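You operate a simulated robot arm through the tools that you are given. There is no shell and no other tool. Be economical: measure what you need, move in short steps, check, and stop when the job is done.

Carry out the task below with a simulated robot arm. There is one attempt and no reset: what you move stays moved.

TASK
Put one of the wooden blocks from the white bench on the grey board there.
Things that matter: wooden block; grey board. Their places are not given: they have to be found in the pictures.

It is judged by the outcome, as a careful person would: the job done as asked, and still so three seconds after it is handed in. It fails if anything else is knocked over, pushed out of place, dropped, spilled or broken.

THE ROBOT
A 7-joint arm with a two-finger parallel gripper, fixed in place. Base frame: the origin is at the foot of the arm, x ahead of it, y to its left, z up; the work surface is at about z = 0. Lengths are in mm, angles in degrees, forces in N, time in s.
With the tool pointing down near the work surface it reaches from about 240 to 620 mm from the base axis. Its first joint turns from -66.0 to 66.0 degrees. Payload 2.6 kg.
Tool frame: the origin (TCP) lies between the finger pads and is the grasp point; the fingertips stand 30 mm ahead of it; z points along the fingers, y is the line along which they close. The gripper opens to 94 mm. The fingers are 28 mm wide and 10 mm thick; the gripper's body (50 by 96 mm) begins 55 mm behind the TCP.
Orientation is told as [roll, pitch, yaw] about the base's x, y, z axes, in that order, counted from this pose: with the fingers straight down and closing along the base's y, the tool's x points along the base's -x, its y along +y and its z along -z.

THE INTERFACE
- The arm moves only by the tool arm_command. Its arguments are lists of equal length, an entry for each row: "rot": the turn, a rotation vector about the tool's x, y, z in degrees, a list of three; "offset": the shift along the tool's x, y, z in mm, a list of three; "claw": the opening in per cent of the stroke, from 0 (shut) to 100 (fully open). In form: {"rot": [[rx, ry, rz], ...], "offset": [[x, y, z], ...], "claw": [claw, ...]}. A call has 1 to 12 rows; each row is the pose to reach, as a shift and turn from the pose commanded when the call began, along the tool's axes at that moment. A row lasts 0.2 s, in which the tool goes at most 50 mm and 8.6 degrees; a call with a longer step from one row to the next is refused whole, and so is a gripper value outside its range. A pose out of reach is approached as far as the arm can. The call stops where the force on the tool passes 40 N (or 10 N more than at its start, if that is more) or the arm is blocked; 0.2 s more then pass. The fingers move at their own pace (about 72 mm/s each) and stop on an object; they squeeze with about 36 N. The grip force told is the motor's: it shows also when the fingers shut on nothing. Time passes only in rows, and 0.2 s behind the last, so rows that repeat a pose let the fingers close. It gives the time, the measured TCP pose, the force on the tool (base axes), the opening and the grip force at its end, in the units of the frame above (readings bear some noise).
- Cameras (640 x 400 px; columns grow to the right, rows downward): "scene" is fixed at [31.8, 427.8, 566.1]; the picture's right is [-0.82, -0.58, 0.00], its down [-0.32, 0.45, -0.83] and it looks along [0.48, -0.68, -0.55] (base axes); focal length 309 px, centre (320, 200). "wrist" rides on the gripper at [-37, 0, -58] in the tool frame; the picture's right is [0.00, -1.00, 0.00], its down [0.97, 0.00, -0.24] and it looks along [0.24, 0.00, 0.97] (tool axes); focal length 218 px, centre (320, 200).
- capture(camera): a new picture of that camera. No time passes.
- probe_pixels(camera, pixels): for up to 12 pixels [column, row] of the newest picture of that camera ("zoom" is the newest enlarged one), the place [x, y, z] in the base frame of the surface seen there, good to about 3 mm. No time passes.
- zoom(camera, box): a new picture of the part [left, top, right, bottom] of that camera's present view, enlarged. No time passes.
- close_job(): hands the job in; it is judged then, once.

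Work in short steps. Measure before you move; look again where a grasp or a placing could have gone wrong, and mend it. You have 60 turns and 26 pictures in all, the two below and enlarged ones among them. Open the gripper and draw the arm clear of the work before you hand the job in, unless the task says otherwise; then end with one line.

The tools are called after "Request:" by a JSON object that holds its "api" and its "payload". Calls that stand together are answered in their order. arm_command: Moves the arm, as the interface text tells. Its arguments: {"type":"object","properties":{"rot":{"type":"array","items":{"type":"array","items":{"type":"number"}}},"offset":{"type":"array","items":{"type":"array","items":{"type":"number"}}},"claw":{"type":"array","items":{"type":"number"}}},"required":["rot","offset","claw"]} The other tools are called the same way: capture (camera) takes a picture; probe_pixels (camera, pixels) gives the place of the surface under pixels of a picture; zoom (camera, box) takes an enlarged picture of a part of a camera's view; close_job () hands the job in.

At the start:

```text
time_s: 0.0
ee_pos: [342.8, -35.4, 310.1]
orientation: [0.0, 0.0, 0.1]
ft_force: [-0.3, -0.1, 0.5]
finger_gap: 94.0
gripper_force: 0.1
```

scene: 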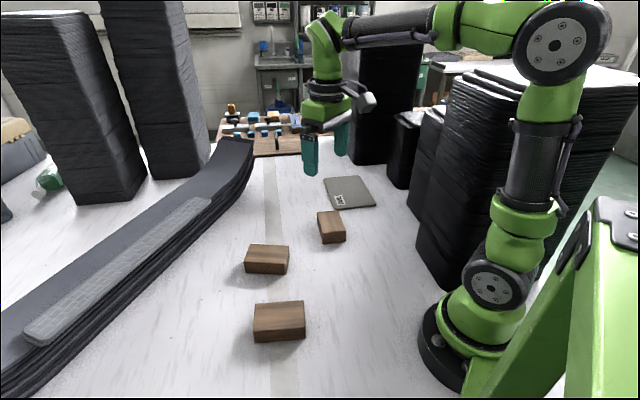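
wrist: 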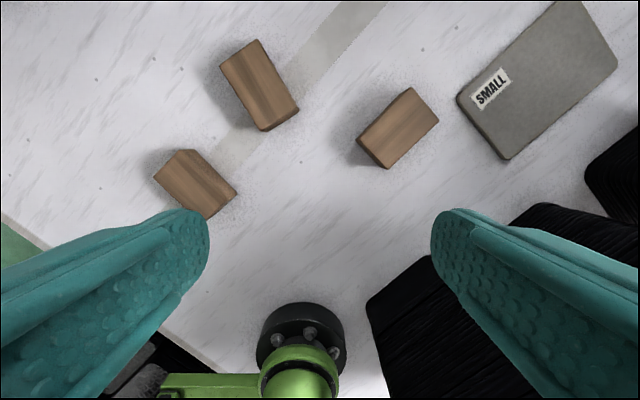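

The pictures show three wooden blocks and a grey board labelled "SMALL". I will measure block corners and the board in the wrist view.

Request:
{"api": "probe_pixels", "payload": {"camera": "wrist", "pixels": [[398, 127], [411, 90], [437, 121], [386, 166], [361, 137], [255, 85], [195, 185], [535, 85], [460, 98], [507, 157], [615, 65], [490, 88]]}}

Request:
{"api": "zoom", "payload": {"camera": "wrist", "box": [140, 0, 460, 200]}}

Request:
{"api": "zoom", "payload": {"camera": "scene", "box": [220, 160, 420, 360]}}

```text
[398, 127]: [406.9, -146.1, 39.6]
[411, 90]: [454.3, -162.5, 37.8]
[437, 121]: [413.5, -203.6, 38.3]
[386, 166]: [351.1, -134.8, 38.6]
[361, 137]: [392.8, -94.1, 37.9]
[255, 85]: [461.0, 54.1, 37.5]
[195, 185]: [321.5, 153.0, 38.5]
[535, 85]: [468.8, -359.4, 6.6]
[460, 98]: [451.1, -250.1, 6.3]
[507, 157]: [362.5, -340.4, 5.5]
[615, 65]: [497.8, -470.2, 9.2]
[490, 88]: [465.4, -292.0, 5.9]
```

```text
2.00 times, centred on (300, 100) of wrist
```

zoom: 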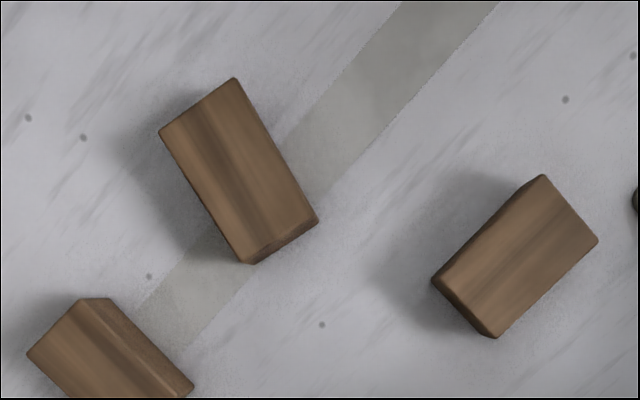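

```text
2.00 times, centred on (320, 260) of scene
```

zoom: 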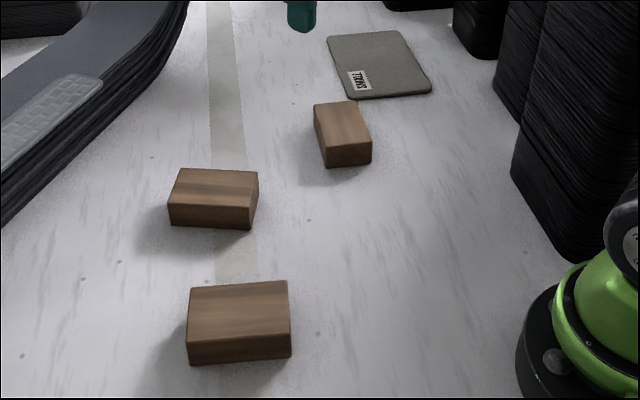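

The label suggests size may matter, so I'll measure top-face corners of all three blocks in the scene zoom.

Request:
{"api": "probe_pixels", "payload": {"camera": "zoom", "pixels": [[318, 105], [355, 102], [369, 145], [326, 149], [181, 170], [257, 173], [250, 206], [170, 205], [190, 290], [286, 283], [289, 332], [188, 340]]}}

Request:
{"api": "probe_pixels", "payload": {"camera": "scene", "pixels": [[325, 179], [359, 177], [374, 205], [336, 208], [348, 190], [340, 200], [270, 190], [335, 240], [268, 267], [280, 335]]}}

Request:
{"api": "zoom", "payload": {"camera": "scene", "box": [300, 160, 400, 220]}}

```text
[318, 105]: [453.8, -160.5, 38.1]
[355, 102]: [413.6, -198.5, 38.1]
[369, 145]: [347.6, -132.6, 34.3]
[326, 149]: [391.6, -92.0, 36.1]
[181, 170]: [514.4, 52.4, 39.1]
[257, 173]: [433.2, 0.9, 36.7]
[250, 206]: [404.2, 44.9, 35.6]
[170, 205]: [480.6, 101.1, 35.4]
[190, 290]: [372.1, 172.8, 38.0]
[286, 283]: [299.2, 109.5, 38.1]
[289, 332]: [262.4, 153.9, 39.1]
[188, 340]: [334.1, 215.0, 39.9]
```

```text
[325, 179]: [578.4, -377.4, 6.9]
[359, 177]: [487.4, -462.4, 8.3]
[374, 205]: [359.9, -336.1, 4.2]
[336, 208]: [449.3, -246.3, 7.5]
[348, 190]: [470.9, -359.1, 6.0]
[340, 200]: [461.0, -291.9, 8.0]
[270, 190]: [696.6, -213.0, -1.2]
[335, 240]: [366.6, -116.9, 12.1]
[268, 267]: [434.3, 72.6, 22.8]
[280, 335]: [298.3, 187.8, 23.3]
```

```text
6.40 times, centred on (350, 190) of scene
```

zoom: 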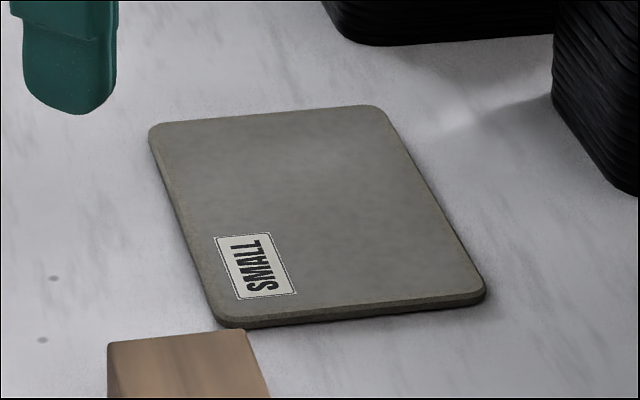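

The blocks are all about 57 x 94 x 38 mm, so I take the one nearest the board: centre about (402,-148), long axis at -46.5°. The board's centre is about (470,-356) with the same alignment. I'll move above the block with a 46.5° turn, and check the dark stacks near the board.

Request:
{"api": "probe_pixels", "payload": {"camera": "wrist", "pixels": [[540, 210], [590, 180], [630, 150], [510, 225], [600, 240], [430, 262], [370, 300], [630, 190]]}}

Request:
{"api": "probe_pixels", "payload": {"camera": "scene", "pixels": [[405, 150], [400, 115], [425, 150], [425, 112], [380, 100], [380, 160], [455, 100], [350, 155]]}}

Request:
{"api": "arm_command", "payload": {"rot": [[0, 0, 7.75], [0, 0, 15.5], [0, 0, 23.25], [0, 0, 31], [0, 0, 38.75], [0, 0, 46.5], [0, 0, 46.5]], "offset": [[-9.9, -18.8, 31.7], [-19.7, -37.5, 63.3], [-29.6, -56.3, 95], [-39.5, -75, 126.7], [-49.3, -93.8, 158.3], [-59.2, -112.6, 190], [-59.2, -112.6, 190]], "claw": [100, 100, 100, 100, 100, 100, 100]}}

Request:
{"api": "capture", "payload": {"camera": "wrist"}}

```text
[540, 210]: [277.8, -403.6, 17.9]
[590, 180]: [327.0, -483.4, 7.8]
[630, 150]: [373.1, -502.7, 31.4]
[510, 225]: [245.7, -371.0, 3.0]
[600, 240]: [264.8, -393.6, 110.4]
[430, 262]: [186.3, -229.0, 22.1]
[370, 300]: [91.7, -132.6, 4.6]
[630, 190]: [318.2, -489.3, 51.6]
```

```text
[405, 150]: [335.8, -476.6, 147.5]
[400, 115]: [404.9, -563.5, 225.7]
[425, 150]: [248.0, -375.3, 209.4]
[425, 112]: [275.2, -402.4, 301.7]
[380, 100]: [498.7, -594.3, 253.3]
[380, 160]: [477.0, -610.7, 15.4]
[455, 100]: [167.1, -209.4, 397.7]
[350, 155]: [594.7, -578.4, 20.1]
```

```text
time_s: 1.6
ee_pos: [402.6, -148.1, 119.5]
orientation: [0.0, 0.0, -46.6]
ft_force: [-0.5, -0.1, 0.2]
finger_gap: 94.2
gripper_force: 0.0
```

```text
20 pictures are left
```

wrist: 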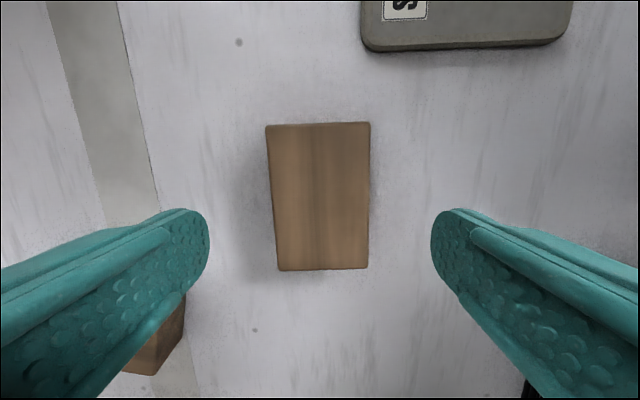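

The block is centred and aligned between the fingers (pixels 265–370, fingers at 207 and 432). I descend 85 mm straight down, close, and look at the scene for stack clearance.

Request:
{"api": "arm_command", "payload": {"rot": [[0, 0, 0], [0, 0, 0], [0, 0, 0], [0, 0, 0], [0, 0, 0], [0, 0, 0], [0, 0, 0], [0, 0, 0], [0, 0, 0]], "offset": [[0, 0, 25], [0, 0, 50], [0, 0, 70], [0, 0, 84], [0, 0, 84], [0, 0, 84], [0, 0, 84], [0, 0, 84], [0, 0, 84]], "claw": [100, 100, 100, 100, 100, 0, 0, 0, 0]}}

Request:
{"api": "capture", "payload": {"camera": "scene"}}

```text
time_s: 3.6
ee_pos: [401.4, -148.0, 35.1]
orientation: [0.1, 0.0, -46.6]
ft_force: [0.3, 1.2, 0.3]
finger_gap: 69.3
gripper_force: 36.4
```

```text
19 pictures are left
```

scene: 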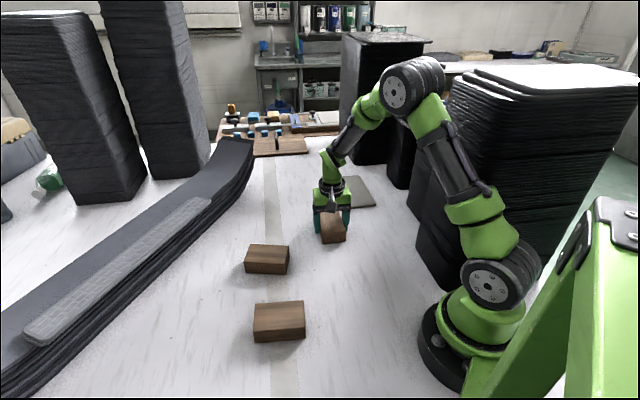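

The gap stopped at 69 mm, wider than my ~58 mm block measurement. I check the grip close-up, and probe the stack near the arm.

Request:
{"api": "capture", "payload": {"camera": "wrist"}}

Request:
{"api": "zoom", "payload": {"camera": "scene", "box": [280, 130, 440, 260]}}

Request:
{"api": "probe_pixels", "payload": {"camera": "scene", "pixels": [[460, 85], [475, 68], [520, 95], [600, 105], [520, 150], [430, 200], [420, 180], [450, 240], [560, 75], [455, 110], [443, 280], [400, 58]]}}

```text
18 pictures are left
```

wrist: 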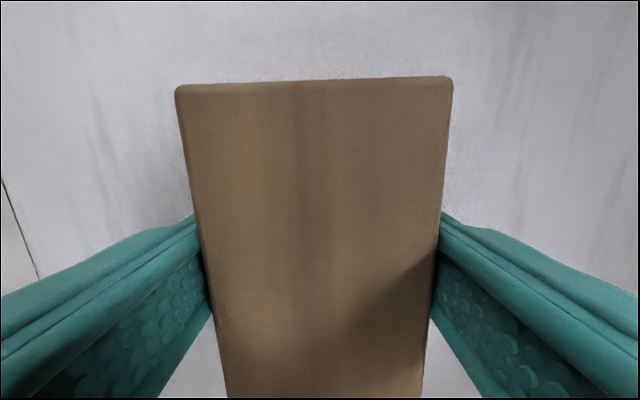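

```text
3.08 times, centred on (360, 195) of scene
```

zoom: 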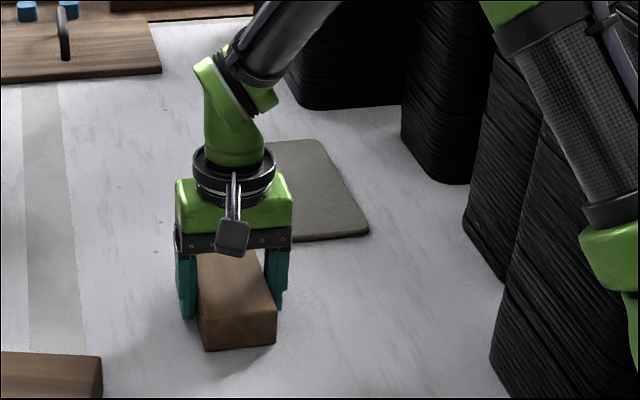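

```text
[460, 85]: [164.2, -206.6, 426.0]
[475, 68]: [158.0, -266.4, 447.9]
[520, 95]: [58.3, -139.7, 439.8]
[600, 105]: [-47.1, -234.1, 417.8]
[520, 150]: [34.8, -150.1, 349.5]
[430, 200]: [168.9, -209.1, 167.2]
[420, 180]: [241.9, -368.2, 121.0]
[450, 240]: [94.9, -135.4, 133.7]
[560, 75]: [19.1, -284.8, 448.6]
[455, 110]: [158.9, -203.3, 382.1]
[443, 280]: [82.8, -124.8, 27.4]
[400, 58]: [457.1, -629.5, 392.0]
```

The grip is sound (block between both pads). Since the arm's upper link will swing toward the stack (corner ~(168,-208), 448 high), I measure how wide and where the arm links are now.

Request:
{"api": "probe_pixels", "payload": {"camera": "scene", "pixels": [[396, 93], [425, 75], [441, 75], [430, 125], [455, 165], [475, 175], [480, 210], [493, 285], [525, 265], [443, 100], [480, 185], [370, 110]]}}

Request:
{"api": "zoom", "payload": {"camera": "scene", "box": [340, 40, 600, 380]}}

```text
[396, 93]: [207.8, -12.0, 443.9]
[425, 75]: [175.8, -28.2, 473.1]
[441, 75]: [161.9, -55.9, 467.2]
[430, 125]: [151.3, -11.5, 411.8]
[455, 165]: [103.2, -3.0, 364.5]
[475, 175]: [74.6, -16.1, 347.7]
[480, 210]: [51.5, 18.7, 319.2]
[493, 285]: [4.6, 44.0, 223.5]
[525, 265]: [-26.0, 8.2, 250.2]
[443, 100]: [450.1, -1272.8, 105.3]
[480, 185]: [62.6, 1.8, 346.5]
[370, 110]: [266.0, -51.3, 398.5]
```

```text
1.18 times, centred on (470, 210) of scene
```

zoom: 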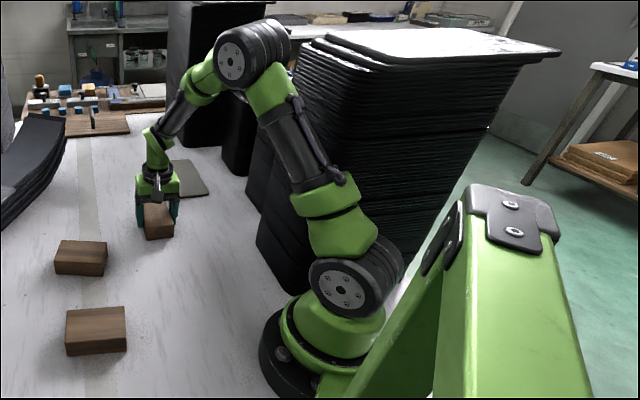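

Elbow half-width is about 60 mm. At azimuth ≈ -34.7° the stack corner is about 75 mm from the arm plane, so I'll place on the board's near, +y part: target TCP (464,-321), block still wholly on the board. First I lift 55 mm and go about half the way.

Request:
{"api": "arm_command", "payload": {"rot": [[0, 0, 0], [0, 0, 0], [0, 0, 0], [0, 0, 0], [0, 0, 0], [0, 0, 0], [0, 0, 0]], "offset": [[0, 0, -20], [0, 0, -40], [0, 0, -55], [-28, -12.3, -55], [-56, -24.6, -55], [-84, -36.9, -55], [-100, -44, -55]], "claw": [0, 0, 0, 0, 0, 0, 0]}}

Request:
{"api": "capture", "payload": {"camera": "scene"}}

```text
time_s: 5.2
ee_pos: [441.0, -250.8, 91.2]
orientation: [0.0, 0.0, -46.5]
ft_force: [0.4, 0.1, -1.1]
finger_gap: 69.0
gripper_force: 35.8
```

```text
15 pictures are left
```

scene: 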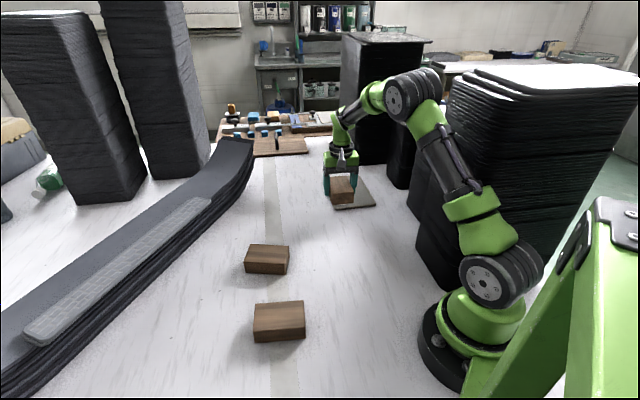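

The block is held and lifted. I probe the elbow (396,98) and the stack edge beside it before going further.

Request:
{"api": "probe_pixels", "payload": {"camera": "scene", "pixels": [[396, 98], [425, 78], [436, 76], [440, 90], [430, 120], [450, 160], [480, 200], [448, 110], [450, 125], [487, 285], [340, 135], [343, 158]]}}

Request:
{"api": "zoom", "payload": {"camera": "scene", "box": [360, 50, 480, 150]}}

```text
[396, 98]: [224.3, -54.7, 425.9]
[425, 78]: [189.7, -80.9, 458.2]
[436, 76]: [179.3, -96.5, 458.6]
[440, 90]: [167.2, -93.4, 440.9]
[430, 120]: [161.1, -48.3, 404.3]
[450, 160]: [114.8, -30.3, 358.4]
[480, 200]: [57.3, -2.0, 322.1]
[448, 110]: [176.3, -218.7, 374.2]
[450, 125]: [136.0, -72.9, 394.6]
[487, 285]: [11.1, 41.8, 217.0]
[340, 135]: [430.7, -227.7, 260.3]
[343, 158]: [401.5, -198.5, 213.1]
```

```text
4.00 times, centred on (420, 100) of scene
```

zoom: 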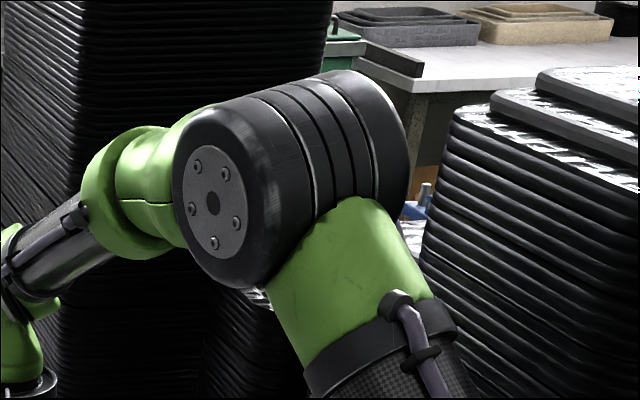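

The elbow's right edge lies near the arm plane, so more than 30 mm of clearance to the stack remains at the target. I travel the rest at this height.

Request:
{"api": "arm_command", "payload": {"rot": [[0, 0, 0], [0, 0, 0], [0, 0, 0], [0, 0, 0], [0, 0, 0]], "offset": [[-18, -8.5, 0], [-36, -17, 0], [-54, -25.4, 0], [-66.7, -31.4, 0], [-66.7, -31.4, 0]], "claw": [0, 0, 0, 0, 0]}}

Request:
{"api": "capture", "payload": {"camera": "scene"}}

Request:
{"api": "capture", "payload": {"camera": "wrist"}}

```text
time_s: 6.4
ee_pos: [461.8, -320.8, 89.5]
orientation: [0.0, 0.0, -46.5]
ft_force: [0.1, 0.4, -1.1]
finger_gap: 69.0
gripper_force: 36.2
```

```text
13 pictures are left
```

scene: 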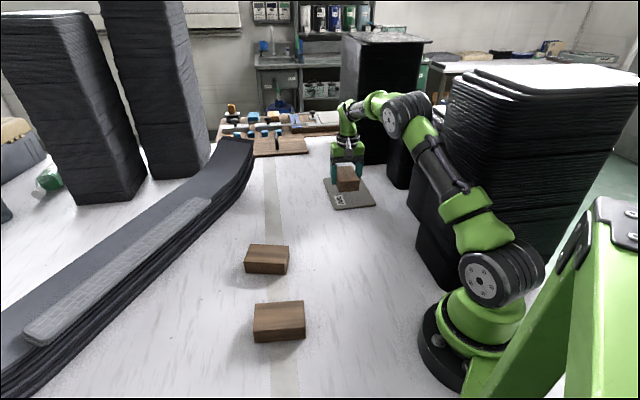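

```text
12 pictures are left
```

wrist: 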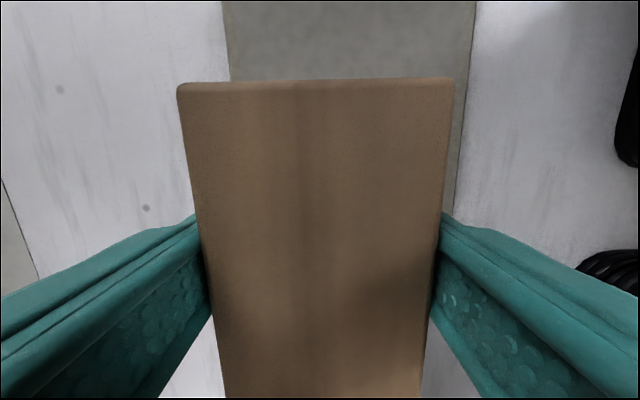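

The block is over the board, sitting ~15 mm toward the left side of it (board columns 228–470). I shift 5 mm toward centre and lower 45 mm.

Request:
{"api": "arm_command", "payload": {"rot": [[0, 0, 0], [0, 0, 0], [0, 0, 0], [0, 0, 0], [0, 0, 0]], "offset": [[0, -5, 12], [0, -5, 26], [0, -5, 38], [0, -5, 45], [0, -5, 45]], "claw": [0, 0, 0, 0, 0]}}

Request:
{"api": "zoom", "payload": {"camera": "scene", "box": [300, 130, 400, 220]}}

```text
time_s: 7.6
ee_pos: [459.7, -323.6, 45.5]
orientation: [0.0, 0.0, -46.5]
ft_force: [-0.6, -0.3, -1.9]
finger_gap: 69.1
gripper_force: 36.3
```

```text
4.44 times, centred on (350, 175) of scene
```

zoom: 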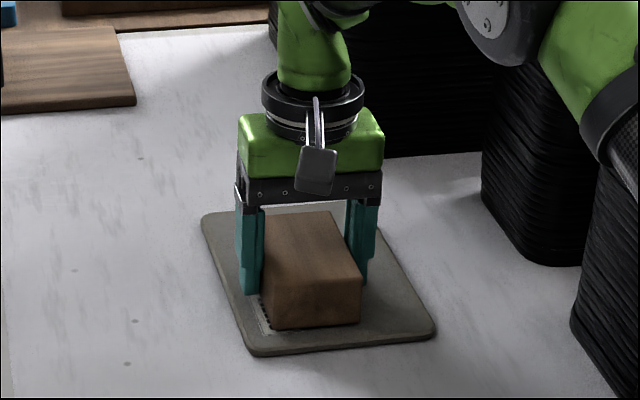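

Just above the board, no contact yet. I lower in 1 mm steps, up to 5 mm, watching the force.

Request:
{"api": "arm_command", "payload": {"rot": [[0, 0, 0], [0, 0, 0], [0, 0, 0]], "offset": [[0, 0, 1], [0, 0, 2], [0, 0, 3]], "claw": [0, 0, 0]}}

```text
time_s: 8.4
ee_pos: [459.9, -325.1, 43.4]
orientation: [0.0, 0.1, -46.5]
ft_force: [0.0, 0.6, 2.2]
finger_gap: 68.7
gripper_force: 35.9
```

The vertical force rose from -1.9 to +2.2 N, hinting at contact; one more millimetre to confirm.

Request:
{"api": "arm_command", "payload": {"rot": [[0, 0, 0], [0, 0, 0]], "offset": [[0, 0, 0.7], [0, 0, 1.2]], "claw": [0, 0]}}

```text
time_s: 9.0
ee_pos: [458.8, -325.1, 42.9]
orientation: [0.0, -0.1, -46.5]
ft_force: [-5.2, 3.3, 16.3]
finger_gap: 69.0
gripper_force: 35.9
```

Firm contact (16 N). I ease back 1 mm, open, then rise straight up.

Request:
{"api": "arm_command", "payload": {"rot": [[0, 0, 0], [0, 0, 0], [0, 0, 0], [0, 0, 0], [0, 0, 0], [0, 0, 0], [0, 0, 0], [0, 0, 0], [0, 0, 0], [0, 0, 0]], "offset": [[0, 0, -1], [0, 0, -1], [0, 0, -1], [0, 0, -1], [0, 0, -1], [0, 0, -10], [0, 0, -25], [0, 0, -45], [0, 0, -70], [0, 0, -95]], "claw": [0, 100, 100, 100, 100, 100, 100, 100, 100, 100]}}

Request:
{"api": "capture", "payload": {"camera": "wrist"}}

```text
time_s: 11.2
ee_pos: [459.8, -323.3, 136.1]
orientation: [0.0, 0.0, -46.5]
ft_force: [-0.1, -0.7, 0.8]
finger_gap: 93.9
gripper_force: 0.1
```

```text
10 pictures are left
```

wrist: 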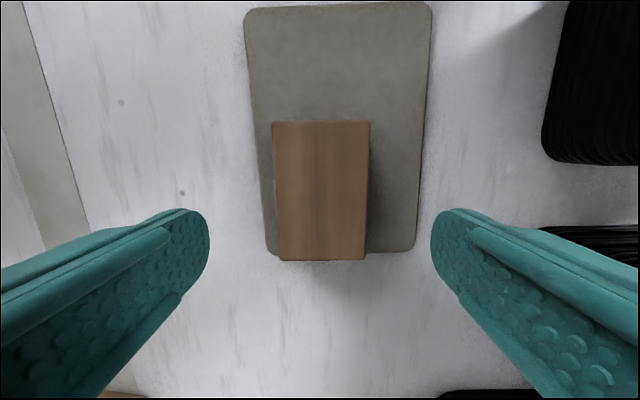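

The block is on the board but its lower end appears near the board's edge (row 260 vs 253), partly parallax. I'll measure.

Request:
{"api": "probe_pixels", "payload": {"camera": "wrist", "pixels": [[281, 257], [364, 257], [368, 124], [274, 125], [275, 250], [395, 248], [412, 246], [250, 14], [428, 10], [380, 245]]}}

Request:
{"api": "zoom", "payload": {"camera": "scene", "box": [300, 150, 400, 220]}}

```text
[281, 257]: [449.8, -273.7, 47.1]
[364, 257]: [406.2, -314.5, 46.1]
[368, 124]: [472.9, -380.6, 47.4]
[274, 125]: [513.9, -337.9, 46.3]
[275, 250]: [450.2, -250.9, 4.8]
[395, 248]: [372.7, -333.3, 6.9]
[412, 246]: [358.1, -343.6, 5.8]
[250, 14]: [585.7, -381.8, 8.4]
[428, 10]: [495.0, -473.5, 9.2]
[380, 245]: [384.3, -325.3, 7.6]
```

```text
5.71 times, centred on (350, 185) of scene
```

zoom: 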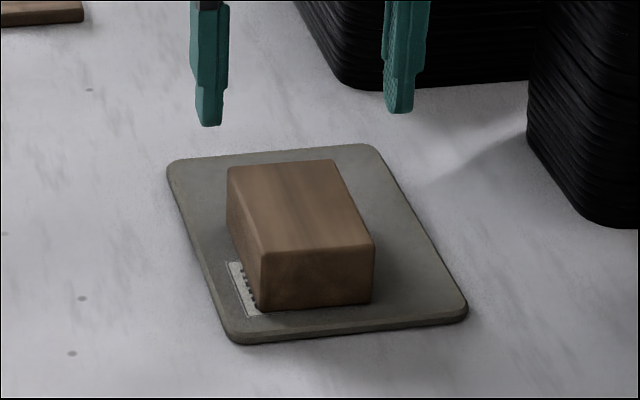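

The block sits flat and wholly on the board, with about 15 mm of margin at the near edge. I draw the arm up and back the way it came.

Request:
{"api": "arm_command", "payload": {"rot": [[0, 0, 0], [0, 0, 0], [0, 0, 0], [0, 0, 0], [0, 0, 0], [0, 0, 0], [0, 0, 0], [0, 0, 0]], "offset": [[0, 0, -25], [0, 0, -50], [30, 12, -65], [60, 24, -80], [90, 36, -95], [120, 48, -100], [150, 59, -100], [150, 59, -100]], "claw": [100, 100, 100, 100, 100, 100, 100, 100]}}

Request:
{"api": "capture", "payload": {"camera": "scene"}}

```text
time_s: 13.0
ee_pos: [400.4, -173.2, 236.2]
orientation: [0.0, 0.0, -46.6]
ft_force: [0.0, -0.2, -1.1]
finger_gap: 93.7
gripper_force: 0.0
```

```text
8 pictures are left
```

scene: 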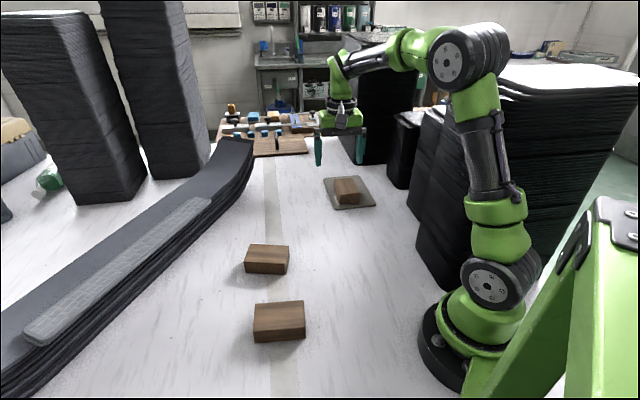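

The block rests on the board, everything else is in place and the arm is clear, so I hand the job in.

Request:
{"api": "close_job", "payload": {}}

```text
The job is handed in.
```

One wooden block now lies flat and wholly on the grey board; nothing else was disturbed, and the arm is clear with the gripper open.
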